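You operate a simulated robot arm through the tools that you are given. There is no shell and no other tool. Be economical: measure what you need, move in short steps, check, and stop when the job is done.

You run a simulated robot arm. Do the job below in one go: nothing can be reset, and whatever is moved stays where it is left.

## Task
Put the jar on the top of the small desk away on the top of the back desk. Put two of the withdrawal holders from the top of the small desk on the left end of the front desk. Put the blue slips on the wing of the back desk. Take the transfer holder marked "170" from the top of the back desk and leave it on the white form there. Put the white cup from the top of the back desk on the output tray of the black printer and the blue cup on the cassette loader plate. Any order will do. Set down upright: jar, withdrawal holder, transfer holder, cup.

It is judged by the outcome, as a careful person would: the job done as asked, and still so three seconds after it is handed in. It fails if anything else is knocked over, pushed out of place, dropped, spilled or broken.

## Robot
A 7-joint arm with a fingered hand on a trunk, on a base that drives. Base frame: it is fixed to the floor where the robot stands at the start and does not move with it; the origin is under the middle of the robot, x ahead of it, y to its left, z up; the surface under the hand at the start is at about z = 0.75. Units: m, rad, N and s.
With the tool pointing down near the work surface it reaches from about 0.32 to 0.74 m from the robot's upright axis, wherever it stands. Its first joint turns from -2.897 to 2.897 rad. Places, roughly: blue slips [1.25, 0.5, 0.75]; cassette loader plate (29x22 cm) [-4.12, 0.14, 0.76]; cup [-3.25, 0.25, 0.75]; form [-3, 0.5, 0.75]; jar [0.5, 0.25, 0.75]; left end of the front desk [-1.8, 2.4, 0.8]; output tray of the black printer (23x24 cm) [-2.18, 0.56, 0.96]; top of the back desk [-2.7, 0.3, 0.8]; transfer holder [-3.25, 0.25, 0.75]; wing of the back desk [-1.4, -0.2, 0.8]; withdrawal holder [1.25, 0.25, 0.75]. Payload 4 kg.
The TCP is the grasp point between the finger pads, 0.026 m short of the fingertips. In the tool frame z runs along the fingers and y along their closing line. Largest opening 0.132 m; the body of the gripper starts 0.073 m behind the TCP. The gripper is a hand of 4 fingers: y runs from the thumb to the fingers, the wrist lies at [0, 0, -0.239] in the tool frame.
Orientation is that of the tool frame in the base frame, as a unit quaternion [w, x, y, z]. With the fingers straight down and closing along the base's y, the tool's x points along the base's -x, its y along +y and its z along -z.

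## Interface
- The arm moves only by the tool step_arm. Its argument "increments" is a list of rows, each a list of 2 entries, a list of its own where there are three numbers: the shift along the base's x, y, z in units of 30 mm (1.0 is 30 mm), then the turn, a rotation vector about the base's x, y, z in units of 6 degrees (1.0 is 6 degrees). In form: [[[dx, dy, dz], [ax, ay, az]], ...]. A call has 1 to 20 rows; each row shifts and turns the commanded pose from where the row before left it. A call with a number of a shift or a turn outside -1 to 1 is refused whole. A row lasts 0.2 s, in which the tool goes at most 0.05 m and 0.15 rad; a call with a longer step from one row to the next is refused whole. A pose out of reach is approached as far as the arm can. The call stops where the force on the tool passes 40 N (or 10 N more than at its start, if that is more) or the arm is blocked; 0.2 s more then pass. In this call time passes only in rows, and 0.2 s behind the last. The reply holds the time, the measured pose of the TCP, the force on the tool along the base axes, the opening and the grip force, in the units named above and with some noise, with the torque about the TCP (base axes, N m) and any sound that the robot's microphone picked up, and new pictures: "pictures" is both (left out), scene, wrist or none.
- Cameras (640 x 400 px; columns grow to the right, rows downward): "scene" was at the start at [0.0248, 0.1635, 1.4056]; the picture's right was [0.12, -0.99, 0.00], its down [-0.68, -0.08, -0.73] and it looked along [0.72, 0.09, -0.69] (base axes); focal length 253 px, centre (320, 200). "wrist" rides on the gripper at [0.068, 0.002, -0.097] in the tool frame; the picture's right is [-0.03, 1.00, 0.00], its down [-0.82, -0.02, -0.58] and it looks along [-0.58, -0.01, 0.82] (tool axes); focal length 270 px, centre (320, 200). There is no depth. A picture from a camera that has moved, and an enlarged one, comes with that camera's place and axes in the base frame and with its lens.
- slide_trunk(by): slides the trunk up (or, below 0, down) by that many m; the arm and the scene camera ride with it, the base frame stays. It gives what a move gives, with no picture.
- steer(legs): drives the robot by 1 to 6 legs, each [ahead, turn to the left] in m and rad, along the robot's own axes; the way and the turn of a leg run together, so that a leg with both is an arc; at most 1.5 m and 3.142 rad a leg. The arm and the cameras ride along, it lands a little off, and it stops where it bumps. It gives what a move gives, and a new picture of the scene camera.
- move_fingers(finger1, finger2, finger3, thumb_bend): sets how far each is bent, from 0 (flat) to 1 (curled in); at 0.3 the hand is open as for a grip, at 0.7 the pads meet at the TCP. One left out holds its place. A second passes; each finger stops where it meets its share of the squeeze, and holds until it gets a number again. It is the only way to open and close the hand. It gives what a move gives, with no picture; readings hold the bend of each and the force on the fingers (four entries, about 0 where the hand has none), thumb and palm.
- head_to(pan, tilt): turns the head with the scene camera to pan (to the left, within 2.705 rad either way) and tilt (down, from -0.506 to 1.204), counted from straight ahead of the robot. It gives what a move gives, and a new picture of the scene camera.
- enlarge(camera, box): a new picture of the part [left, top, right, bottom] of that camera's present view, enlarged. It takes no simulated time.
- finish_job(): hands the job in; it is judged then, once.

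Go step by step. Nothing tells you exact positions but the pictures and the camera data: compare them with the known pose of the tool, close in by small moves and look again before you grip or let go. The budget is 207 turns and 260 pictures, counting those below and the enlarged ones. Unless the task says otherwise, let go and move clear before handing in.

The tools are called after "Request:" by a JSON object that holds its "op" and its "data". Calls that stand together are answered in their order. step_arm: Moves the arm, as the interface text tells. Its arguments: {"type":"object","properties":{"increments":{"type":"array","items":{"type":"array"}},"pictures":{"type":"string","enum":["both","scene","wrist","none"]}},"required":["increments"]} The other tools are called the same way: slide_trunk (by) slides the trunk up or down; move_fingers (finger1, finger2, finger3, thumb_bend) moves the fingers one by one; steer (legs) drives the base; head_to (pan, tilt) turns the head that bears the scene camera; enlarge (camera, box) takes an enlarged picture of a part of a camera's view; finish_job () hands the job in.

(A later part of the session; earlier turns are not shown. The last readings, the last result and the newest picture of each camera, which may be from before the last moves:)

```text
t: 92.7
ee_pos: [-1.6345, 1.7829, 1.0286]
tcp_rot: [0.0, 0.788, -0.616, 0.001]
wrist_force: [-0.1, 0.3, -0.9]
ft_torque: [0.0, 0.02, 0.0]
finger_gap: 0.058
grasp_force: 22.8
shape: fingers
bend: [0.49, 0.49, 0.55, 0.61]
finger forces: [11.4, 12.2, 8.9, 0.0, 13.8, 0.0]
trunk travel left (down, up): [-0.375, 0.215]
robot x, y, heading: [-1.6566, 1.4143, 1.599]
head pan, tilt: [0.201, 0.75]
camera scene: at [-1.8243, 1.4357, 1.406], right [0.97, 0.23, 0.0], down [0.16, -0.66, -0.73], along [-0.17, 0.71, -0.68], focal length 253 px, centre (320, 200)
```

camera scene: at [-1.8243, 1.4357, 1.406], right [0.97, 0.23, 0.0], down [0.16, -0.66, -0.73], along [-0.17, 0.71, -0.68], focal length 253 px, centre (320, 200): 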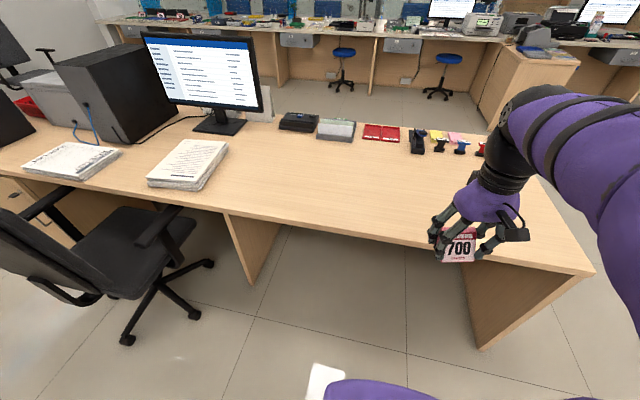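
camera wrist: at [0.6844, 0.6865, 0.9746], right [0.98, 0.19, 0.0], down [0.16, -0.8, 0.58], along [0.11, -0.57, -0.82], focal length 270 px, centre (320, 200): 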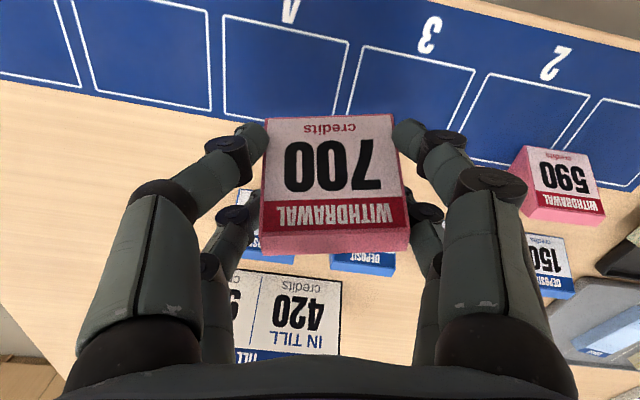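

The desk spans x ≈ -1.15 and on to the left, y 2.0–2.8; there is clear space near [-1.8, 2.25]. I drive a little closer and carry the holder above that spot.

Request:
{"op": "steer", "data": {"legs": [[0.2, 0]]}}

Request:
{"op": "step_arm", "data": {"increments": [[[-0.5, 1, 0], [0, 0, 0]], [[-0.5, 1, 0], [0, 0, 0]], [[-0.5, 1, 0], [0, 0, 0]], [[-0.5, 1, 0], [0, 0, 0]], [[-0.6, 1, 0], [0, 0, 0]], [[-0.6, 1, 0], [0, 0, 0]], [[-0.6, 1, 0], [0, 0, 0]], [[-0.6, 1, -1], [0, 0, 0]], [[-0.6, 1, -1], [0, 0, 0]], [[0, 0, -1], [0, 0, 0]], [[0, 0, -1], [0, 0, 0]], [[0, 0, -1], [0, 0, 0]], [[0, 0, -1], [0, 0, 0]]], "pictures": "both"}}

```text
t: 94.3
ee_pos: [-1.6423, 1.9858, 1.029]
tcp_rot: [0.0, 0.788, -0.615, 0.0]
wrist_force: [0.3, -0.4, -0.6]
ft_torque: [0.0, -0.03, -0.04]
finger_gap: 0.0578
grasp_force: 23.0
shape: fingers
bend: [0.49, 0.49, 0.55, 0.61]
finger forces: [11.3, 12.2, 8.9, 0.0, 13.9, 0.0]
trunk travel left (down, up): [-0.375, 0.215]
robot x, y, heading: [-1.6644, 1.6248, 1.601]
head pan, tilt: [0.201, 0.75]
camera scene: at [-1.8306, 1.6372, 1.4059], right [0.97, 0.23, 0.0], down [0.16, -0.66, -0.73], along [-0.17, 0.71, -0.68], focal length 253 px, centre (320, 200)
```

scene: 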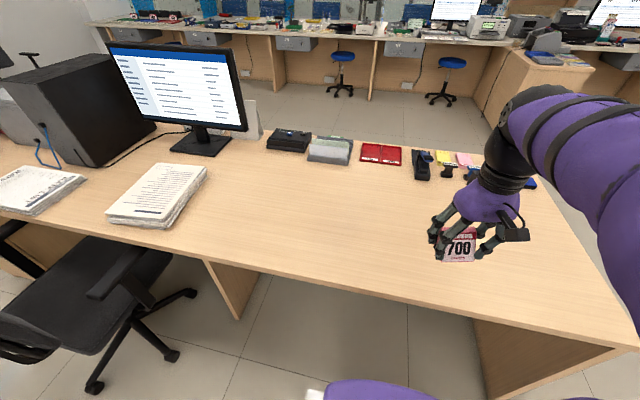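

```text
t: 97.1
ee_pos: [-1.7913, 2.2551, 0.8498]
tcp_rot: [0.0, 0.789, -0.615, 0.0]
wrist_force: [-0.4, 0.7, -0.1]
ft_torque: [0.01, -0.02, -0.01]
finger_gap: 0.057
grasp_force: 21.5
shape: fingers
bend: [0.49, 0.49, 0.55, 0.62]
finger forces: [10.3, 12.2, 8.7, 0.0, 12.5, 0.0]
trunk travel left (down, up): [-0.375, 0.215]
robot x, y, heading: [-1.667, 1.6205, 1.604]
head pan, tilt: [0.201, 0.75]
camera scene: at [-1.8307, 1.6373, 1.406], right [0.97, 0.23, 0.0], down [0.16, -0.66, -0.73], along [-0.17, 0.71, -0.68], focal length 253 px, centre (320, 200)
camera wrist: at [-1.7772, 2.1891, 0.9441], right [-0.98, -0.22, 0.0], down [-0.18, 0.8, 0.58], along [-0.13, 0.56, -0.82], focal length 270 px, centre (320, 200)
```

scene: 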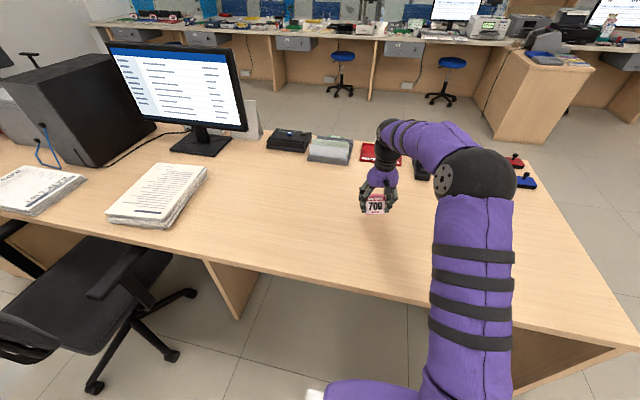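
wrist: 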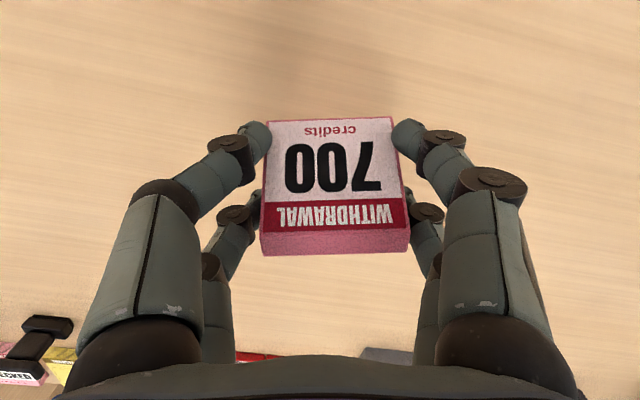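

Clear below. Lower gently until contact.

Request:
{"op": "step_arm", "data": {"increments": [[[0, 0, -1], [0, 0, 0]], [[0, 0, -0.9], [0, 0, 0]], [[0, 0, -0.12], [0, 0, 0]], [[0, 0, -0.1], [0, 0, 0]], [[0, 0, 0], [0, 0, 0]]], "pictures": "wrist"}}

```text
t: 98.3
ee_pos: [-1.7916, 2.256, 0.7867]
tcp_rot: [-0.001, 0.789, -0.615, -0.002]
wrist_force: [1.3, 2.4, 16.1]
ft_torque: [-0.27, -0.27, 0.0]
finger_gap: 0.0495
grasp_force: 27.5
shape: fingers
bend: [0.5, 0.49, 0.54, 0.64]
finger forces: [12.0, 10.9, 10.0, 0.0, 22.6, 0.0]
trunk travel left (down, up): [-0.375, 0.215]
robot x, y, heading: [-1.6617, 1.6204, 1.605]
head pan, tilt: [0.201, 0.75]
camera wrist: at [-1.7778, 2.1889, 0.8819], right [-0.98, -0.22, 0.0], down [-0.18, 0.79, 0.58], along [-0.13, 0.57, -0.81], focal length 270 px, centre (320, 200)
```

wrist: 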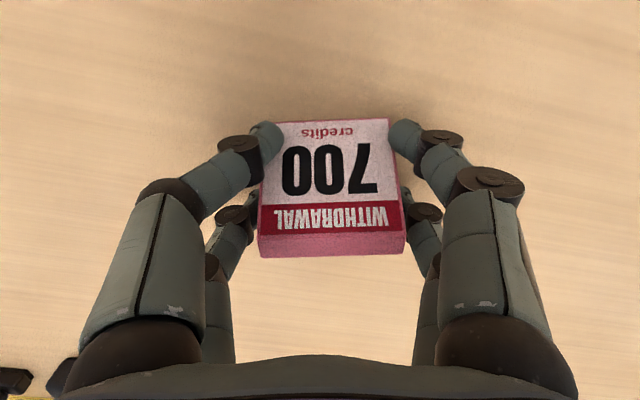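

Contact felt. Release and lift.

Request:
{"op": "step_arm", "data": {"increments": [[[0, 0, 0.08], [0, 0, 0]]], "pictures": "none"}}

Request:
{"op": "move_fingers", "data": {"finger1": 0.3, "finger2": 0.3, "finger3": 0.3, "thumb_bend": 0.3}}

Request:
{"op": "step_arm", "data": {"increments": [[[0, 0, 1], [0, 0, 0]], [[0, 0, 1], [0, 0, 0]], [[0, 0, 1], [0, 0, 0]], [[0, 0, 1], [0, 0, 0]], [[0, 0, 1], [0, 0, 0]], [[0, 0, 1], [0, 0, 0]], [[0, -0.5, 1], [0, 0, 0]], [[0.3, -1, 0], [0, 0, 0]], [[0.5, -1, 0], [0, 0, 0]], [[0.5, -1, 0], [0, 0, 0]], [[0.5, -1, 0], [0, 0, 0]], [[0.5, -1, 0], [0, 0, 0]], [[0.5, -1, 0], [0, 0, 0]], [[0.5, -1, 0], [0, 0, 0]], [[0.5, -1, 0], [0, 0, 0]]], "pictures": "scene"}}

```text
t: 98.7
ee_pos: [-1.7916, 2.2543, 0.7875]
tcp_rot: [0.001, 0.789, -0.615, 0.0]
wrist_force: [0.7, 2.7, 7.0]
ft_torque: [-0.12, 0.0, -0.01]
finger_gap: 0.0493
grasp_force: 26.3
shape: fingers
bend: [0.5, 0.49, 0.54, 0.64]
finger forces: [11.3, 10.5, 10.3, 0.0, 21.3, 0.0]
trunk travel left (down, up): [-0.375, 0.215]
robot x, y, heading: [-1.6628, 1.6183, 1.599]
head pan, tilt: [0.201, 0.75]
```

```text
t: 99.7
ee_pos: [-1.7923, 2.2551, 0.7878]
tcp_rot: [0.0, 0.789, -0.615, 0.0]
wrist_force: [0.1, 0.0, -0.5]
ft_torque: [0.02, -0.01, 0.01]
finger_gap: 0.1323
grasp_force: 0.1
shape: fingers
bend: [0.3, 0.3, 0.3, 0.3]
finger forces: [0.0, 0.1, 0.1, 0.0, 0.1, 0.0]
trunk travel left (down, up): [-0.375, 0.215]
robot x, y, heading: [-1.6646, 1.6167, 1.601]
head pan, tilt: [0.201, 0.75]
```

```text
t: 102.9
ee_pos: [-1.6788, 2.0007, 0.9988]
tcp_rot: [-0.001, 0.789, -0.614, 0.0]
wrist_force: [0.0, -0.7, -0.2]
ft_torque: [-0.01, 0.01, -0.02]
finger_gap: 0.1324
grasp_force: 0.0
shape: fingers
bend: [0.3, 0.3, 0.3, 0.3]
finger forces: [0.0, 0.0, 0.0, 0.1, 0.0, 0.0]
trunk travel left (down, up): [-0.375, 0.215]
robot x, y, heading: [-1.6597, 1.6206, 1.605]
head pan, tilt: [0.201, 0.75]
camera scene: at [-1.8307, 1.6373, 1.406], right [0.97, 0.23, 0.0], down [0.16, -0.66, -0.73], along [-0.17, 0.71, -0.68], focal length 253 px, centre (320, 200)
```

scene: 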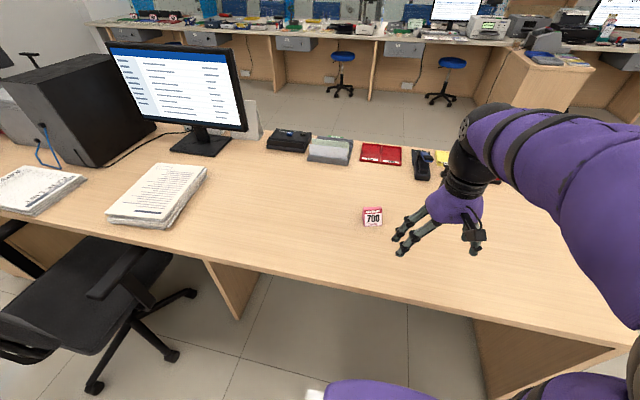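

The 700 holder stands on the front desk. Back to the small desk for the 590 holder.

Request:
{"op": "steer", "data": {"legs": [[-0.2, 0], [0, -1.7], [1.3, 0], [1.22, 0], [0, -1.475]]}}

```text
t: 124.8
ee_pos: [0.8084, 0.7301, 0.9988]
tcp_rot: [0.0, 0.637, 0.771, 0.0]
wrist_force: [0.1, -0.1, 0.6]
ft_torque: [0.05, -0.01, -0.02]
finger_gap: 0.1325
grasp_force: 0.1
shape: fingers
bend: [0.3, 0.3, 0.3, 0.3]
finger forces: [0.0, 0.0, 0.0, 0.0, 0.0, 0.0]
trunk travel left (down, up): [-0.375, 0.215]
robot x, y, heading: [0.8118, 1.1093, -1.599]
head pan, tilt: [0.201, 0.75]
camera scene: at [0.9861, 1.0865, 1.406], right [-0.98, -0.17, 0.0], down [-0.12, 0.67, -0.73], along [0.13, -0.72, -0.68], focal length 253 px, centre (320, 200)
```

scene: 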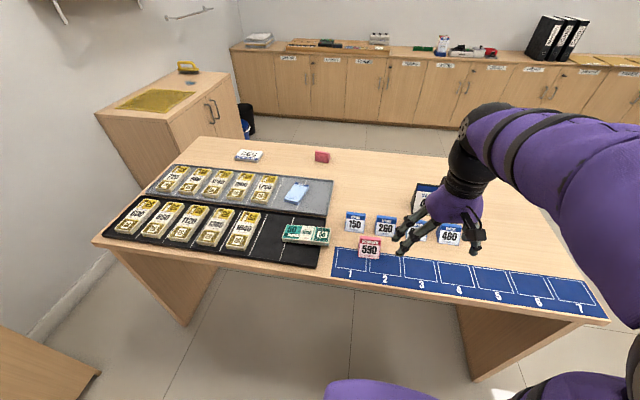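

Next I bring the hand above the 590 holder near [0.91, 0.60] and look.

Request:
{"op": "step_arm", "data": {"increments": [[[1, -0.8, 0], [0, 0, 0]], [[1, -0.8, 0], [0, 0, 0]], [[0.7, -0.8, 0], [0, 0, 0]], [[0.5, -0.8, 0], [0, 0, -0.8]], [[0, -0.7, 0], [0, 0, -0.8]], [[0, -0.4, -1], [0, 0, 0]], [[0, 0, -1], [0, 0, 0]]], "pictures": "wrist"}}

```text
t: 126.4
ee_pos: [0.9023, 0.6008, 0.9386]
tcp_rot: [0.001, 0.7, 0.714, 0.0]
wrist_force: [0.4, 0.0, 0.3]
ft_torque: [-0.02, 0.01, 0.03]
finger_gap: 0.133
grasp_force: 0.2
shape: fingers
bend: [0.3, 0.3, 0.3, 0.3]
finger forces: [0.1, 0.0, 0.0, 0.0, 0.0, 0.0]
trunk travel left (down, up): [-0.375, 0.215]
robot x, y, heading: [0.8133, 1.1133, -1.6]
head pan, tilt: [0.201, 0.75]
camera wrist: at [0.9017, 0.6708, 1.0338], right [1.0, -0.01, 0.0], down [0.0, -0.82, 0.58], along [0.0, -0.58, -0.82], focal length 270 px, centre (320, 200)
```

wrist: 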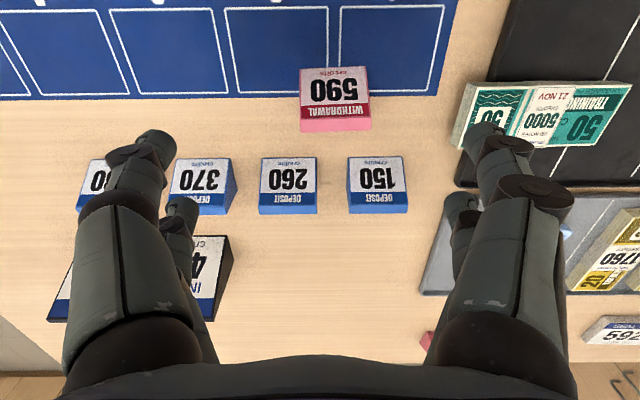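

590 is nearly square to the hand, at [0.9145, 0.600]. I descend around it.

Request:
{"op": "step_arm", "data": {"increments": [[[0.4, 0, -0.5], [0, 0, 0.4]], [[0, 0, -1], [0, 0, 0]], [[0, 0, -1], [0, 0, 0]], [[0, 0, -1], [0, 0, 0]]], "pictures": "wrist"}}

```text
t: 127.4
ee_pos: [0.9138, 0.6015, 0.8334]
tcp_rot: [-0.001, 0.684, 0.729, 0.0]
wrist_force: [-0.5, 0.4, -0.2]
ft_torque: [0.01, 0.0, 0.0]
finger_gap: 0.1324
grasp_force: 0.0
shape: fingers
bend: [0.3, 0.3, 0.3, 0.3]
finger forces: [0.1, 0.1, 0.1, 0.1, 0.0, 0.1]
trunk travel left (down, up): [-0.375, 0.215]
robot x, y, heading: [0.813, 1.1135, -1.597]
head pan, tilt: [0.201, 0.75]
camera wrist: at [0.9102, 0.6714, 0.9282], right [1.0, 0.04, 0.0], down [0.03, -0.82, 0.58], along [0.02, -0.58, -0.82], focal length 270 px, centre (320, 200)
```

wrist: 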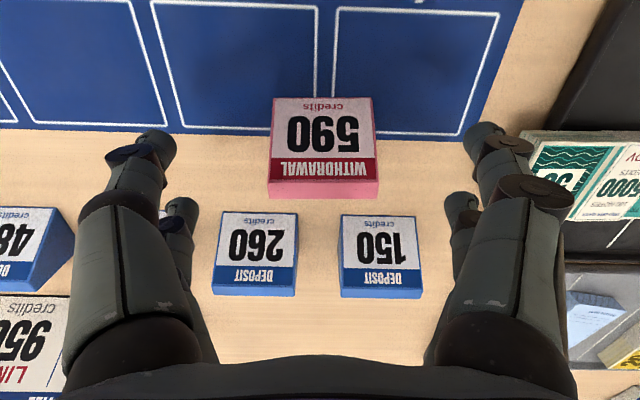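

Request:
{"op": "step_arm", "data": {"increments": [[[0, 0, -0.75], [0, 0, 0]], [[0, 0, -0.8], [0, 0, 0]]], "pictures": "none"}}

Request:
{"op": "move_fingers", "data": {"finger1": 0.7, "finger2": 0.7, "finger3": 0.7, "thumb_bend": 0.7}}

Request:
{"op": "step_arm", "data": {"increments": [[[0, 0, 1], [0, 0, 0]], [[0, 0, 1], [0, 0, 0]], [[0, 0, 1], [0, 0, 0]], [[0, 0, 1], [0, 0, 0]], [[0, 0, 1], [0, 0, 0]], [[0, 0, 1], [0, 0, 0]], [[0, 0, 1], [0, 0, 0]]], "pictures": "both"}}

```text
t: 128.0
ee_pos: [0.9147, 0.6023, 0.789]
tcp_rot: [0.0, 0.684, 0.729, -0.001]
wrist_force: [-0.4, 0.0, 0.2]
ft_torque: [0.0, 0.02, 0.0]
finger_gap: 0.1325
grasp_force: 0.1
shape: fingers
bend: [0.3, 0.3, 0.3, 0.3]
finger forces: [0.1, 0.0, 0.0, 0.0, 0.1, 0.0]
trunk travel left (down, up): [-0.375, 0.215]
robot x, y, heading: [0.8147, 1.1154, -1.596]
head pan, tilt: [0.201, 0.75]
```

```text
t: 129.0
ee_pos: [0.9154, 0.6012, 0.7891]
tcp_rot: [-0.001, 0.684, 0.729, 0.0]
wrist_force: [-0.7, 0.4, 0.7]
ft_torque: [0.03, -0.02, 0.06]
finger_gap: 0.0427
grasp_force: 23.3
shape: fingers
bend: [0.55, 0.51, 0.53, 0.62]
finger forces: [11.2, 11.0, 9.0, 0.0, 15.1, 0.0]
trunk travel left (down, up): [-0.375, 0.215]
robot x, y, heading: [0.8146, 1.1143, -1.596]
head pan, tilt: [0.201, 0.75]
```

```text
t: 130.6
ee_pos: [0.9158, 0.5992, 0.9988]
tcp_rot: [0.0, 0.684, 0.729, 0.0]
wrist_force: [-0.1, 0.4, -0.9]
ft_torque: [0.02, 0.0, -0.04]
finger_gap: 0.0426
grasp_force: 23.0
shape: fingers
bend: [0.55, 0.51, 0.53, 0.63]
finger forces: [11.4, 11.1, 8.9, 0.0, 14.3, 0.0]
trunk travel left (down, up): [-0.375, 0.215]
robot x, y, heading: [0.8172, 1.113, -1.601]
head pan, tilt: [0.201, 0.75]
camera scene: at [0.9861, 1.0864, 1.4059], right [-0.98, -0.17, 0.0], down [-0.12, 0.67, -0.73], along [0.13, -0.72, -0.68], focal length 253 px, centre (320, 200)
camera wrist: at [0.9121, 0.6693, 1.0935], right [1.0, 0.04, 0.0], down [0.03, -0.82, 0.58], along [0.02, -0.58, -0.82], focal length 270 px, centre (320, 200)
```

scene: 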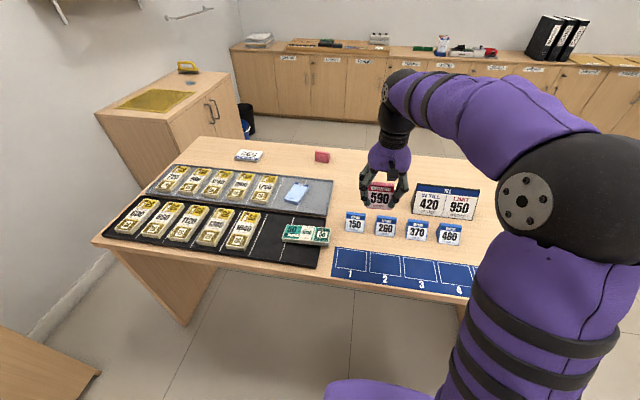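
wrist: 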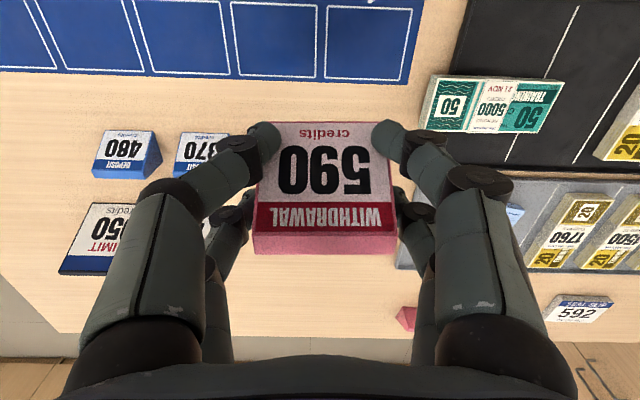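

590 is held well. Retract and drive to the front desk again.

Request:
{"op": "step_arm", "data": {"increments": [[[-0.3, 1, 0], [0, 0, 0]], [[-0.4, 1, 0], [0, 0, 0]], [[-0.4, 1, 0], [0, 0, 0]], [[-0.4, 1, 0], [0, 0, 0]], [[-0.4, 0.5, 0.5], [0, 0, 0]]], "pictures": "none"}}

Request:
{"op": "steer", "data": {"legs": [[-0.1, 0], [0, -1.633], [1.2, 0], [1.12, 0], [0, -1.48], [0.2, 0]]}}

```text
t: 131.8
ee_pos: [0.8588, 0.7373, 1.014]
tcp_rot: [0.0, 0.685, 0.728, 0.0]
wrist_force: [-0.1, 0.4, -0.5]
ft_torque: [0.03, 0.0, 0.0]
finger_gap: 0.043
grasp_force: 22.8
shape: fingers
bend: [0.55, 0.51, 0.53, 0.63]
finger forces: [11.3, 11.1, 8.9, 0.0, 14.2, 0.0]
trunk travel left (down, up): [-0.375, 0.215]
robot x, y, heading: [0.8147, 1.1113, -1.595]
head pan, tilt: [0.201, 0.75]
```

```text
t: 153.6
ee_pos: [-1.5431, 2.0116, 1.0123]
tcp_rot: [0.001, 0.741, -0.672, 0.0]
wrist_force: [0.3, 0.1, -0.4]
ft_torque: [-0.01, 0.0, -0.02]
finger_gap: 0.0427
grasp_force: 21.7
shape: fingers
bend: [0.55, 0.51, 0.53, 0.63]
finger forces: [10.4, 11.1, 8.8, 0.0, 12.9, 0.0]
trunk travel left (down, up): [-0.375, 0.215]
robot x, y, heading: [-1.4871, 1.6398, 1.581]
head pan, tilt: [0.201, 0.75]
camera scene: at [-1.6534, 1.6591, 1.406], right [0.98, 0.21, 0.0], down [0.14, -0.67, -0.73], along [-0.15, 0.71, -0.68], focal length 253 px, centre (320, 200)
```

scene: 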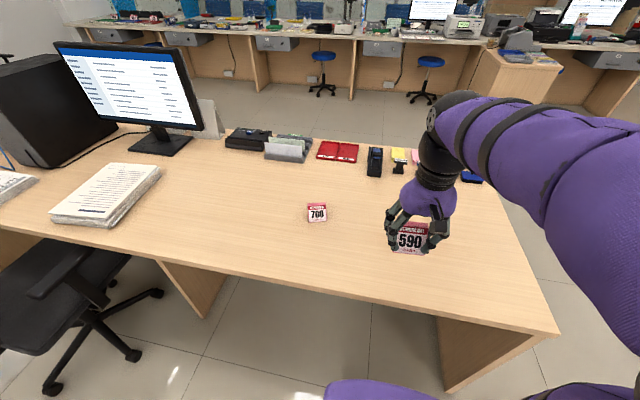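

Place 590 at about [-1.58, 2.25], well clear of 700.

Request:
{"op": "step_arm", "data": {"increments": [[[-0.2, 1, 0], [0, 0, 0]], [[-0.2, 1, 0], [0, 0, 0]], [[-0.2, 1, 0], [0, 0, 0]], [[-0.2, 1, 0], [0, 0, 0]], [[-0.2, 1, 0], [0, 0, 0]], [[0, 1, 0], [0, 0, 0]], [[0, 1, -1], [0, 0, 0]], [[0, 1, -1], [0, 0, 0]], [[0, 0, -1], [0, 0, 0]], [[0, 0, -1], [0, 0, 0]], [[0, 0, -1], [0, 0, 0]], [[0, 0, -1], [0, 0, 0]], [[0, 0, -1], [0, 0, 0]]], "pictures": "both"}}

```text
t: 156.4
ee_pos: [-1.5723, 2.2523, 0.803]
tcp_rot: [0.0, 0.74, -0.672, 0.0]
wrist_force: [-0.2, -0.2, -0.7]
ft_torque: [0.0, 0.0, 0.03]
finger_gap: 0.0429
grasp_force: 22.5
shape: fingers
bend: [0.55, 0.51, 0.53, 0.63]
finger forces: [10.2, 11.1, 8.9, 0.0, 12.9, 0.0]
trunk travel left (down, up): [-0.375, 0.215]
robot x, y, heading: [-1.4854, 1.6399, 1.585]
head pan, tilt: [0.201, 0.75]
camera scene: at [-1.6534, 1.6591, 1.406], right [0.98, 0.21, 0.0], down [0.14, -0.67, -0.73], along [-0.15, 0.71, -0.68], focal length 253 px, centre (320, 200)
camera wrist: at [-1.569, 2.1853, 0.8977], right [-1.0, -0.07, 0.0], down [-0.06, 0.81, 0.58], along [-0.04, 0.58, -0.82], focal length 270 px, centre (320, 200)
```

scene: 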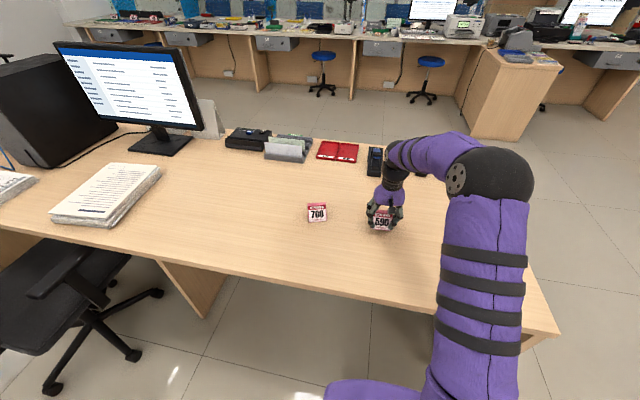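
wrist: 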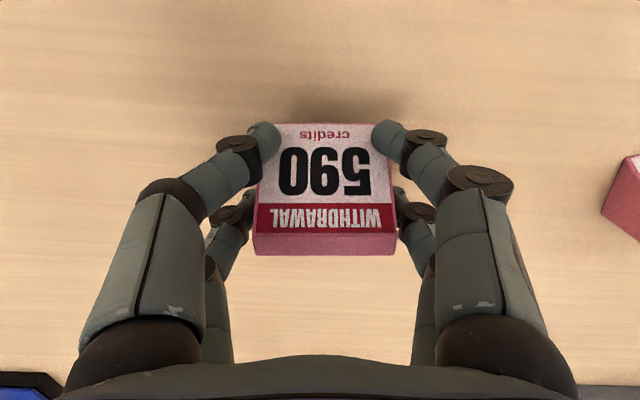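

Request:
{"op": "step_arm", "data": {"increments": [[[0, 0, -0.4], [0, 0, 0]], [[0, 0, -0.1], [0, 0, 0]], [[0, 0, -0.07], [0, 0, 0]], [[0, 0, 0], [0, 0, 0]]], "pictures": "none"}}

```text
t: 157.4
ee_pos: [-1.5724, 2.2519, 0.7872]
tcp_rot: [-0.002, 0.74, -0.672, -0.003]
wrist_force: [1.6, 4.1, 19.2]
ft_torque: [0.12, 0.11, -0.02]
finger_gap: 0.043
grasp_force: 25.7
shape: fingers
bend: [0.55, 0.51, 0.53, 0.63]
finger forces: [13.7, 11.2, 9.8, 0.0, 16.8, 0.0]
trunk travel left (down, up): [-0.375, 0.215]
robot x, y, heading: [-1.4856, 1.6361, 1.586]
head pan, tilt: [0.201, 0.75]
```

Contact made; release, lift, retract.

Request:
{"op": "step_arm", "data": {"increments": [[[0, 0, 0.08], [0, 0, 0]]], "pictures": "none"}}

Request:
{"op": "move_fingers", "data": {"finger1": 0.3, "finger2": 0.3, "finger3": 0.3, "thumb_bend": 0.3}}

Request:
{"op": "step_arm", "data": {"increments": [[[0, 0, 1], [0, 0, 0]], [[0, 0, 1], [0, 0, 0]], [[0, 0, 1], [0, 0, 0]], [[0, 0, 1], [0, 0, 0]], [[0, 0, 1], [0, 0, 0]], [[0, 0, 1], [0, 0, 0]], [[0, -0.5, 1], [0, 0, 0]], [[0.3, -1, 1], [0, 0, 0]], [[0.3, -1, 0], [0, 0, 0]], [[0.3, -1, 0], [0, 0, 0]], [[0.3, -1, 0], [0, 0, 0]], [[0.5, -1, 0], [0, 0, 0]], [[0.5, -1, 0], [0, 0, 0]], [[0.5, -1, 0], [0, 0, 0]], [[0.5, -1, 0], [0, 0, 0]]], "pictures": "scene"}}

```text
t: 157.8
ee_pos: [-1.5732, 2.2514, 0.7873]
tcp_rot: [0.001, 0.741, -0.672, -0.001]
wrist_force: [0.9, 4.5, 12.2]
ft_torque: [0.23, 0.1, -0.02]
finger_gap: 0.0426
grasp_force: 24.8
shape: fingers
bend: [0.55, 0.51, 0.53, 0.63]
finger forces: [13.1, 11.2, 9.8, 0.0, 15.9, 0.1]
trunk travel left (down, up): [-0.375, 0.215]
robot x, y, heading: [-1.4867, 1.6379, 1.586]
head pan, tilt: [0.201, 0.75]
```

```text
t: 158.8
ee_pos: [-1.5726, 2.2533, 0.7875]
tcp_rot: [0.0, 0.741, -0.671, 0.0]
wrist_force: [0.0, 0.3, 0.6]
ft_torque: [-0.01, 0.02, 0.01]
finger_gap: 0.1323
grasp_force: 0.0
shape: fingers
bend: [0.3, 0.3, 0.3, 0.3]
finger forces: [0.1, 0.1, 0.1, 0.0, 0.1, 0.1]
trunk travel left (down, up): [-0.375, 0.215]
robot x, y, heading: [-1.4868, 1.6394, 1.586]
head pan, tilt: [0.201, 0.75]
```

```text
t: 162.0
ee_pos: [-1.4756, 1.9969, 1.0256]
tcp_rot: [0.001, 0.741, -0.672, 0.0]
wrist_force: [0.2, 0.5, -0.1]
ft_torque: [-0.04, 0.0, 0.01]
finger_gap: 0.1326
grasp_force: 0.1
shape: fingers
bend: [0.3, 0.3, 0.3, 0.3]
finger forces: [0.0, 0.1, 0.0, 0.1, 0.0, 0.1]
trunk travel left (down, up): [-0.375, 0.215]
robot x, y, heading: [-1.4837, 1.638, 1.583]
head pan, tilt: [0.201, 0.75]
camera scene: at [-1.6534, 1.6592, 1.406], right [0.98, 0.21, 0.0], down [0.14, -0.67, -0.73], along [-0.15, 0.71, -0.68], focal length 253 px, centre (320, 200)
```

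scene: 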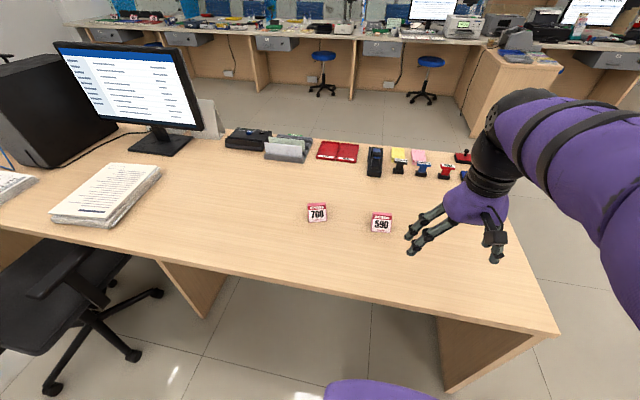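

Both withdrawal holders stand on the front desk. Now I back into the aisle and turn along it to survey the back desk.

Request:
{"op": "steer", "data": {"legs": [[-0.38, 0], [0, 1.56]]}}

Request:
{"op": "head_to", "data": {"pan": 0.5, "tilt": 0.45}}

```text
t: 168.6
ee_pos: [-1.8394, 1.2663, 1.0267]
tcp_rot: [0.001, 0.999, 0.052, 0.0]
wrist_force: [-0.4, 0.3, 0.0]
ft_torque: [0.01, 0.02, 0.02]
finger_gap: 0.1325
grasp_force: 0.1
shape: fingers
bend: [0.3, 0.3, 0.3, 0.3]
finger forces: [0.0, 0.0, 0.1, 0.1, 0.1, 0.1]
trunk travel left (down, up): [-0.375, 0.215]
robot x, y, heading: [-1.4822, 1.257, -3.122]
head pan, tilt: [0.201, 0.75]
camera scene: at [-1.4969, 1.0889, 1.406], right [-0.22, 0.98, 0.0], down [0.67, 0.15, -0.73], along [-0.71, -0.16, -0.68], focal length 253 px, centre (320, 200)
```

scene: 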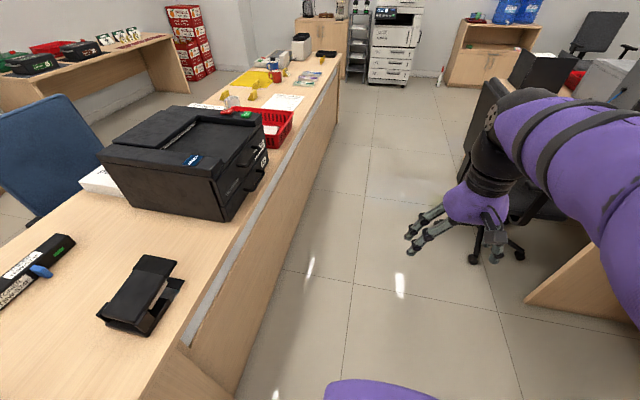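

```text
t: 169.4
ee_pos: [-1.8387, 1.2662, 1.0263]
tcp_rot: [0.0, 0.999, 0.052, 0.0]
wrist_force: [0.9, 0.2, -0.5]
ft_torque: [-0.02, 0.0, 0.01]
finger_gap: 0.1322
grasp_force: 0.1
shape: fingers
bend: [0.3, 0.3, 0.3, 0.3]
finger forces: [0.1, 0.1, 0.0, 0.0, 0.0, 0.0]
trunk travel left (down, up): [-0.375, 0.215]
robot x, y, heading: [-1.4803, 1.2612, -3.116]
head pan, tilt: [0.499, 0.45]
camera scene: at [-1.4958, 1.0615, 1.4323], right [-0.49, 0.87, 0.0], down [0.38, 0.22, -0.9], along [-0.78, -0.45, -0.44], focal length 253 px, centre (320, 200)
```

scene: 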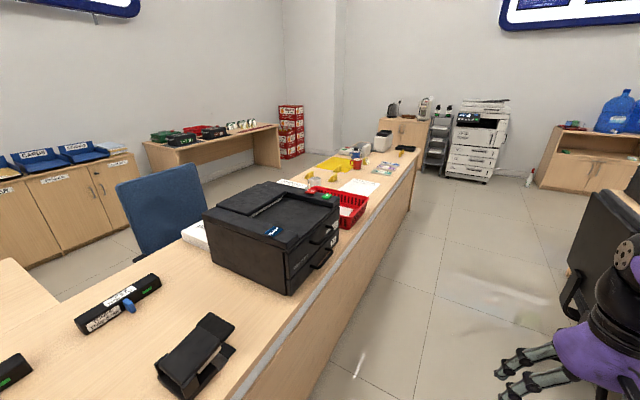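

The black printer with its flat top tray, red basket, form and cups are further along the desk. I drive along the aisle and turn to face that stretch.

Request:
{"op": "steer", "data": {"legs": [[1.45, 0], [0, 1.55]]}}

Request:
{"op": "head_to", "data": {"pan": 0.1, "tilt": 0.6}}

```text
t: 178.9
ee_pos: [-3.2146, 0.9661, 1.0267]
tcp_rot: [0.001, 0.91, 0.414, 0.0]
wrist_force: [0.2, -1.0, 0.0]
ft_torque: [-0.02, -0.02, -0.02]
finger_gap: 0.1325
grasp_force: 0.0
shape: fingers
bend: [0.3, 0.3, 0.3, 0.3]
finger forces: [0.1, 0.0, 0.0, 0.0, 0.0, 0.0]
trunk travel left (down, up): [-0.375, 0.215]
robot x, y, heading: [-2.9476, 1.2053, -2.369]
head pan, tilt: [0.499, 0.45]
stopped in leg 2: the robot was blocked; the commanded pose is now the measured one
camera scene: at [-2.8229, 1.0492, 1.4324], right [-0.95, 0.3, 0.0], down [0.13, 0.42, -0.9], along [-0.27, -0.86, -0.44], focal length 253 px, centre (320, 200)
```

scene: 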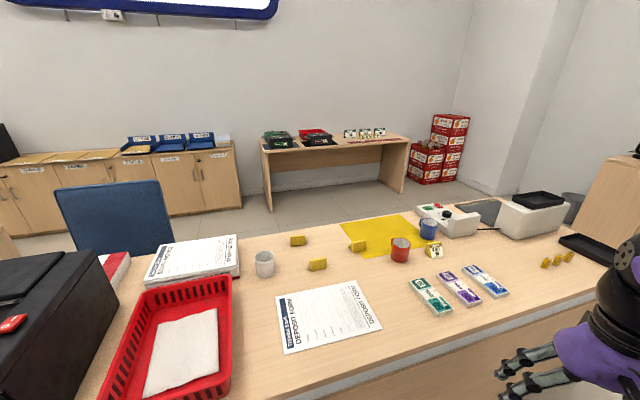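

```text
t: 179.7
ee_pos: [-3.2149, 0.9666, 1.026]
tcp_rot: [0.0, 0.91, 0.415, 0.0]
wrist_force: [0.2, -0.1, 0.4]
ft_torque: [0.0, -0.02, 0.01]
finger_gap: 0.1328
grasp_force: 0.0
shape: fingers
bend: [0.3, 0.3, 0.3, 0.3]
finger forces: [0.0, 0.1, 0.0, 0.1, 0.0, 0.0]
trunk travel left (down, up): [-0.375, 0.215]
robot x, y, heading: [-2.9474, 1.2026, -2.369]
head pan, tilt: [0.099, 0.6]
camera scene: at [-2.8526, 1.0694, 1.4189], right [-0.76, 0.64, 0.0], down [0.36, 0.43, -0.83], along [-0.53, -0.63, -0.56], focal length 253 px, centre (320, 200)
```

scene: 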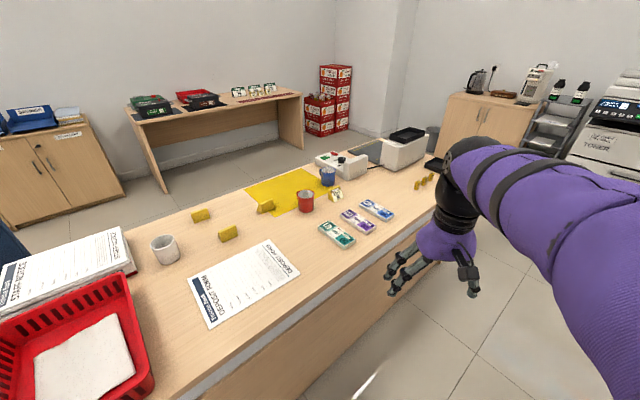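

The turn was blocked part-way. I check what is beside the robot while noting the items: white cup, blue cup, red cup, yellow holders, form.

Request:
{"op": "head_to", "data": {"pan": -1.9, "tilt": 1.0}}

Request:
{"op": "head_to", "data": {"pan": 1.3, "tilt": 1.0}}

```text
t: 181.7
ee_pos: [-3.2154, 0.9663, 1.026]
tcp_rot: [0.0, 0.91, 0.415, 0.0]
wrist_force: [-0.1, -0.5, -0.5]
ft_torque: [0.01, -0.01, 0.0]
finger_gap: 0.133
grasp_force: 0.1
shape: fingers
bend: [0.3, 0.3, 0.3, 0.3]
finger forces: [0.0, 0.1, 0.1, 0.0, 0.0, 0.0]
trunk travel left (down, up): [-0.375, 0.215]
robot x, y, heading: [-2.9464, 1.2042, -2.376]
head pan, tilt: [-1.901, 1.0]
camera scene: at [-2.8254, 1.2, 1.3868], right [0.9, 0.43, 0.0], down [0.36, -0.76, -0.54], along [-0.23, 0.49, -0.84], focal length 253 px, centre (320, 200)
```

scene: 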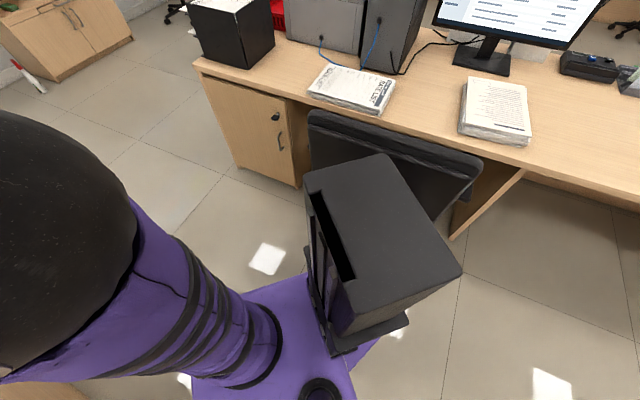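

```text
t: 184.4
ee_pos: [-3.2146, 0.9666, 1.0264]
tcp_rot: [0.0, 0.91, 0.415, 0.0]
wrist_force: [0.7, 0.1, 0.6]
ft_torque: [-0.04, 0.01, 0.0]
finger_gap: 0.1328
grasp_force: 0.1
shape: fingers
bend: [0.3, 0.3, 0.3, 0.3]
finger forces: [0.1, 0.0, 0.0, 0.0, 0.1, 0.1]
trunk travel left (down, up): [-0.375, 0.215]
robot x, y, heading: [-2.9481, 1.2037, -2.376]
head pan, tilt: [1.3, 1.0]
camera scene: at [-2.7623, 1.0758, 1.3868], right [-0.88, -0.48, 0.0], down [-0.4, 0.74, -0.54], along [0.26, -0.47, -0.84], focal length 253 px, centre (320, 200)
```

scene: 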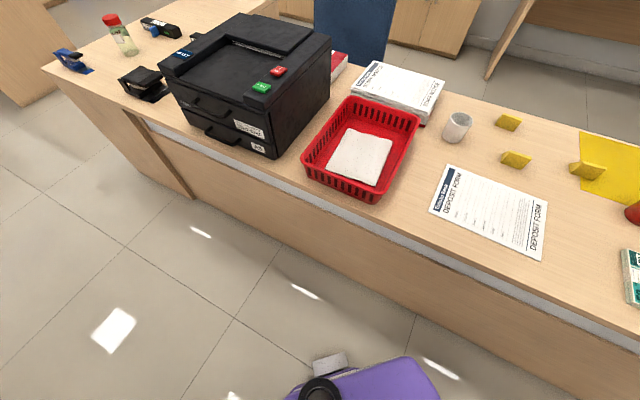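

The robot's rear mast is near the chair and its front near the desk. I look straight down on both sides to see which gap is tight.

Request:
{"op": "head_to", "data": {"pan": 0.75, "tilt": 1.2}}

Request:
{"op": "head_to", "data": {"pan": -2.6, "tilt": 1.1}}

```text
t: 185.4
ee_pos: [-3.2148, 0.9662, 1.0261]
tcp_rot: [0.0, 0.909, 0.416, 0.0]
wrist_force: [-0.2, -0.2, 0.4]
ft_torque: [0.01, 0.02, -0.01]
finger_gap: 0.1325
grasp_force: 0.1
shape: fingers
bend: [0.3, 0.3, 0.3, 0.3]
finger forces: [0.1, 0.0, 0.0, 0.1, 0.0, 0.1]
trunk travel left (down, up): [-0.375, 0.215]
robot x, y, heading: [-2.9476, 1.2033, -2.375]
head pan, tilt: [0.75, 1.201]
camera scene: at [-2.7984, 1.0811, 1.3742], right [-1.0, 0.05, 0.0], down [0.05, 0.93, -0.36], along [-0.02, -0.36, -0.93], focal length 253 px, centre (320, 200)
```

scene: 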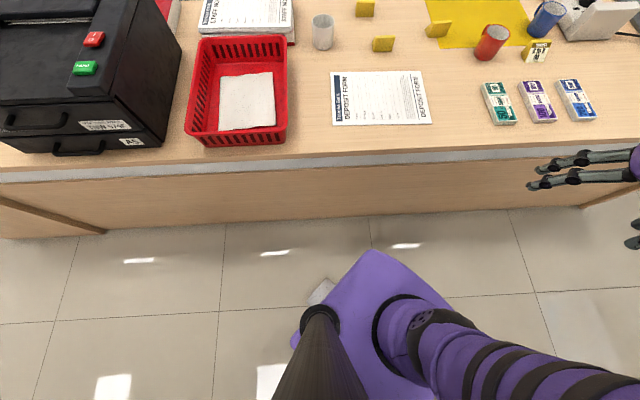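

```text
t: 188.2
ee_pos: [-3.2142, 0.9664, 1.0259]
tcp_rot: [0.001, 0.91, 0.414, 0.001]
wrist_force: [1.2, -0.5, -0.1]
ft_torque: [0.01, 0.02, -0.01]
finger_gap: 0.1329
grasp_force: 0.1
shape: fingers
bend: [0.3, 0.3, 0.3, 0.3]
finger forces: [0.0, 0.0, 0.0, 0.1, 0.1, 0.0]
trunk travel left (down, up): [-0.375, 0.215]
robot x, y, heading: [-2.9463, 1.205, -2.376]
head pan, tilt: [-2.601, 1.1]
camera scene: at [-2.7794, 1.198, 1.3802], right [0.97, -0.26, 0.0], down [-0.23, -0.86, -0.45], along [0.12, 0.44, -0.89], focal length 253 px, centre (320, 200)
```

scene: 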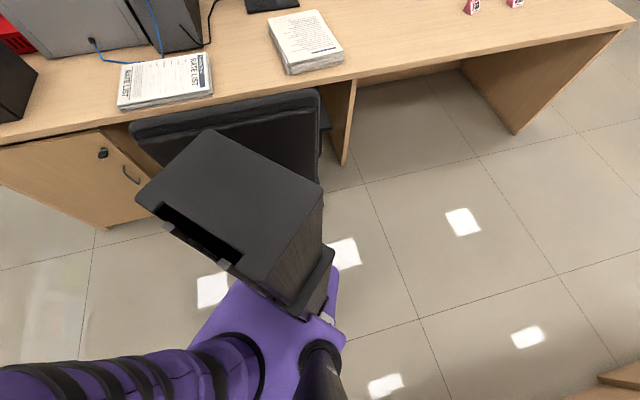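

The rear mast touches the chair back; the front has 0.2 m to spare. I swing back right, slip closer to the desk past the chair, then turn to face the desk.

Request:
{"op": "steer", "data": {"legs": [[0, -0.38], [0.38, 0], [0, 1.18]]}}

Request:
{"op": "head_to", "data": {"pan": 0.1, "tilt": 0.9}}

```text
t: 195.1
ee_pos: [-3.2979, 0.6981, 1.0261]
tcp_rot: [-0.001, 0.663, 0.748, 0.0]
wrist_force: [-0.4, -0.7, -0.1]
ft_torque: [0.01, 0.0, -0.01]
finger_gap: 0.1325
grasp_force: 0.1
shape: fingers
bend: [0.3, 0.3, 0.3, 0.3]
finger forces: [0.1, 0.0, 0.0, 0.1, 0.1, 0.1]
trunk travel left (down, up): [-0.375, 0.215]
robot x, y, heading: [-3.2964, 1.0581, -1.533]
head pan, tilt: [-2.601, 1.1]
camera scene: at [-3.1762, 1.1753, 1.3802], right [0.84, 0.55, 0.0], down [0.49, -0.75, -0.45], along [-0.25, 0.38, -0.89], focal length 253 px, centre (320, 200)
```

scene: 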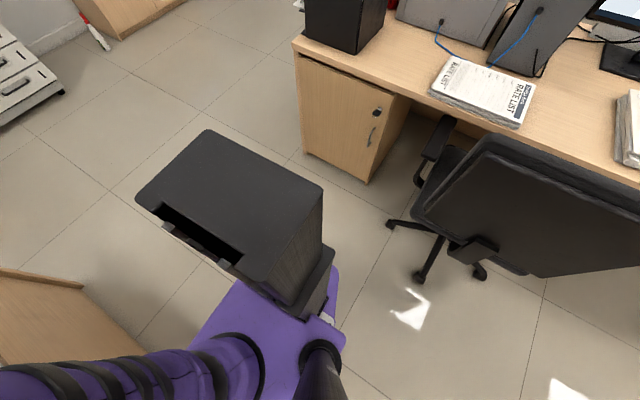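

```text
t: 197.5
ee_pos: [-3.2971, 0.6993, 1.026]
tcp_rot: [0.0, 0.664, 0.748, 0.0]
wrist_force: [0.0, -0.2, -0.4]
ft_torque: [0.04, 0.0, 0.0]
finger_gap: 0.1325
grasp_force: 0.1
shape: fingers
bend: [0.3, 0.3, 0.3, 0.3]
finger forces: [0.0, 0.0, 0.0, 0.0, 0.0, 0.0]
trunk travel left (down, up): [-0.375, 0.215]
robot x, y, heading: [-3.2912, 1.0563, -1.539]
head pan, tilt: [0.099, 0.901]
camera scene: at [-3.1316, 1.0476, 1.394], right [-0.99, -0.13, 0.0], down [-0.11, 0.78, -0.62], along [0.08, -0.62, -0.78], focal length 253 px, centre (320, 200)
```

scene: 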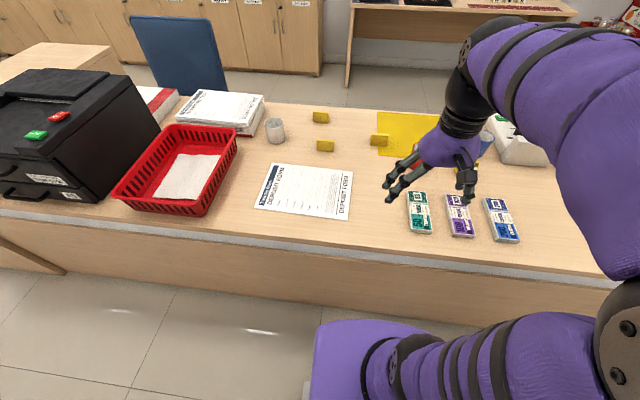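

I'm facing the desk beyond the chair. I zoom in on the holders and cups.

Request:
{"op": "enlarge", "data": {"camera": "scene", "box": [240, 90, 400, 190]}}

Request:
{"op": "enlarge", "data": {"camera": "wrist", "box": [0, 0, 640, 400]}}

```text
4.00 times, centred on (320, 140) of scene
camera zoom: at [-3.1316, 1.0476, 1.394], right [-0.99, -0.13, 0.0], down [-0.11, 0.78, -0.62], along [0.08, -0.62, -0.78], focal length 1013 px, centre (320, 440)
```

zoom: 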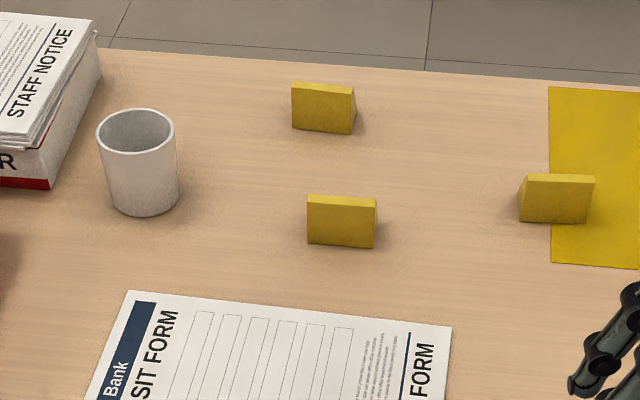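

```text
1.00 times, centred on (320, 200) of wrist (not enlarged: the box is as wide or as high as the picture)
camera zoom: at [-3.3052, 0.7675, 1.1214], right [1.0, 0.09, 0.0], down [0.08, -0.81, 0.58], along [0.05, -0.57, -0.82], focal length 270 px, centre (320, 200)
```

zoom: 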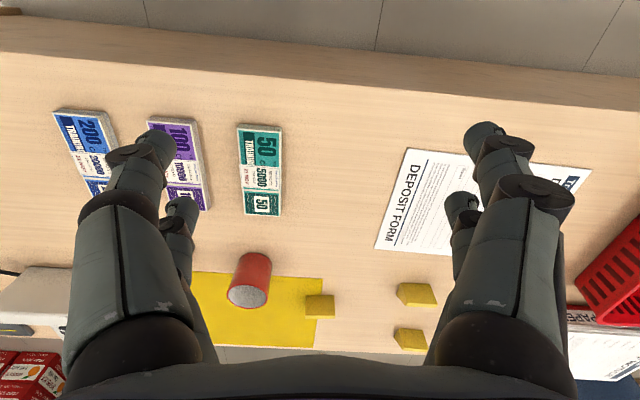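

One more yellow holder near the red cup faced this way earlier. I move the arm aside and look at it.

Request:
{"op": "step_arm", "data": {"increments": [[[1, 0.2, 0], [0, 0, 0]], [[1, 0.2, 0], [0, 0, 0]], [[1, 0.2, 0], [0, 0, 0]], [[1, 0.3, 0], [0, 0, 0]], [[1, 0.3, 0], [0, 0, 0]], [[1, 0.3, 0], [0, 0, 0]], [[1, 0.3, 0], [0, 0, 0]]], "pictures": "none"}}

Request:
{"op": "head_to", "data": {"pan": -0.35, "tilt": 0.8}}

```text
t: 199.1
ee_pos: [-3.0873, 0.7535, 1.0276]
tcp_rot: [0.0, 0.664, 0.747, -0.001]
wrist_force: [0.1, -0.1, -1.0]
ft_torque: [0.0, 0.01, -0.01]
finger_gap: 0.1325
grasp_force: 0.0
shape: fingers
bend: [0.3, 0.3, 0.3, 0.3]
finger forces: [0.0, 0.0, 0.0, 0.0, 0.0, 0.0]
trunk travel left (down, up): [-0.375, 0.215]
robot x, y, heading: [-3.2942, 1.0527, -1.537]
head pan, tilt: [0.099, 0.901]
```

```text
t: 200.0
ee_pos: [-3.0886, 0.7538, 1.0278]
tcp_rot: [0.0, 0.663, 0.748, 0.0]
wrist_force: [-0.5, -0.1, -0.4]
ft_torque: [0.03, -0.03, -0.01]
finger_gap: 0.1326
grasp_force: 0.1
shape: fingers
bend: [0.3, 0.3, 0.3, 0.3]
finger forces: [0.0, 0.0, 0.1, 0.1, 0.0, 0.0]
trunk travel left (down, up): [-0.375, 0.215]
robot x, y, heading: [-3.293, 1.0585, -1.538]
head pan, tilt: [-0.351, 0.799]
camera scene: at [-3.1667, 1.0457, 1.4019], right [-0.95, 0.31, 0.0], down [0.22, 0.68, -0.7], along [-0.22, -0.66, -0.72], focal length 253 px, centre (320, 200)
```

scene: 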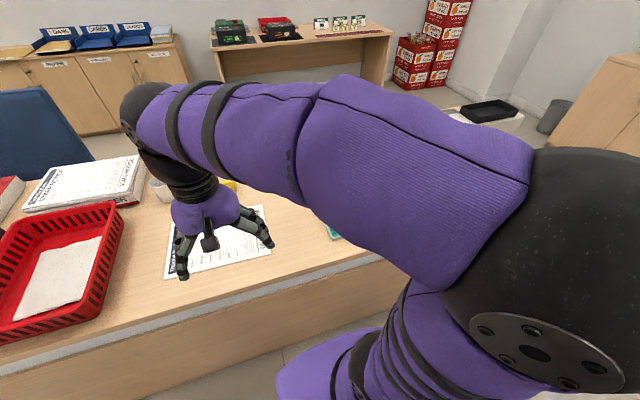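

The arm blocks the head; I use the wrist camera instead, moving the hand to about x -3.5.

Request:
{"op": "step_arm", "data": {"increments": [[[-1, 0, 0], [0, 0, 0]], [[-1, 0, 0], [0, 0, 0]], [[-1, 0, 0], [0, 0, 0]], [[-1, 0, 0], [0, 0, 0]], [[-1, 0, 0], [0, 0, 0]], [[-1, 0, 0], [0, 0, 0]], [[-1, 0, 0], [0, 0, 0]], [[-1, 0, 0], [0, 0, 0]], [[-1, 0, 0], [0, 0, 0]], [[-1, 0, 0], [0, 0, 0]], [[-1, 0, 0], [0, 0, 0]], [[-1, 0, 0], [0, 0, 0]], [[-1, 0, 0], [0, 0, 0]], [[-1, 0, 0], [0, 0, 0]], [[-1, 0, 0], [0, 0, 0]]], "pictures": "both"}}

```text
t: 203.2
ee_pos: [-3.5383, 0.7527, 1.0251]
tcp_rot: [0.0, 0.663, 0.749, 0.0]
wrist_force: [0.0, 0.4, 0.7]
ft_torque: [0.0, 0.0, 0.02]
finger_gap: 0.1322
grasp_force: 0.0
shape: fingers
bend: [0.3, 0.3, 0.3, 0.3]
finger forces: [0.0, 0.1, 0.0, 0.0, 0.0, 0.0]
trunk travel left (down, up): [-0.375, 0.215]
robot x, y, heading: [-3.2976, 1.0559, -1.535]
head pan, tilt: [-0.351, 0.799]
camera scene: at [-3.1667, 1.0458, 1.4019], right [-0.95, 0.31, 0.0], down [0.22, 0.68, -0.7], along [-0.22, -0.66, -0.72], focal length 253 px, centre (320, 200)
camera wrist: at [-3.5462, 0.8216, 1.1204], right [1.0, 0.09, 0.0], down [0.08, -0.81, 0.58], along [0.05, -0.57, -0.82], focal length 270 px, centre (320, 200)
```

scene: 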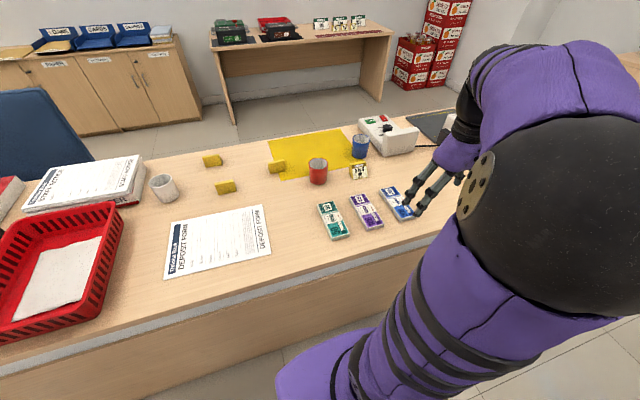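
wrist: 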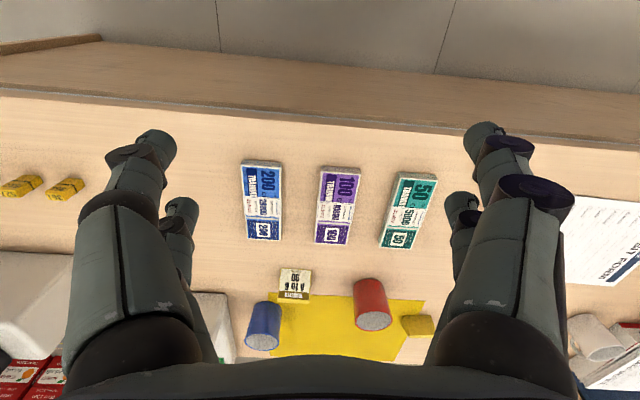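

Request:
{"op": "enlarge", "data": {"camera": "scene", "box": [260, 110, 440, 222]}}

Request:
{"op": "enlarge", "data": {"camera": "wrist", "box": [230, 250, 350, 325]}}

```text
3.56 times, centred on (350, 166) of scene
camera zoom: at [-3.1667, 1.0458, 1.4019], right [-0.95, 0.31, 0.0], down [0.22, 0.68, -0.7], along [-0.22, -0.66, -0.72], focal length 900 px, centre (213, 321)
```

zoom: 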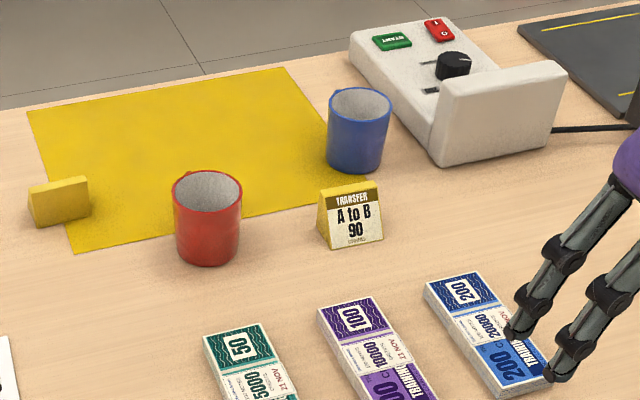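

```text
5.33 times, centred on (290, 288) of wrist
camera zoom: at [-3.5462, 0.8216, 1.1204], right [1.0, 0.09, 0.0], down [0.08, -0.81, 0.58], along [0.05, -0.57, -0.82], focal length 1442 px, centre (480, -267)
```

zoom: 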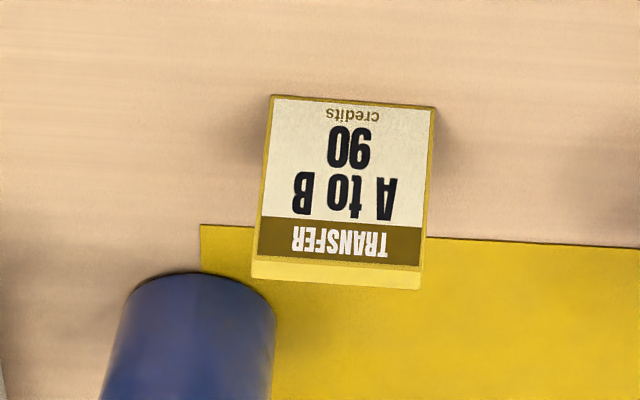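

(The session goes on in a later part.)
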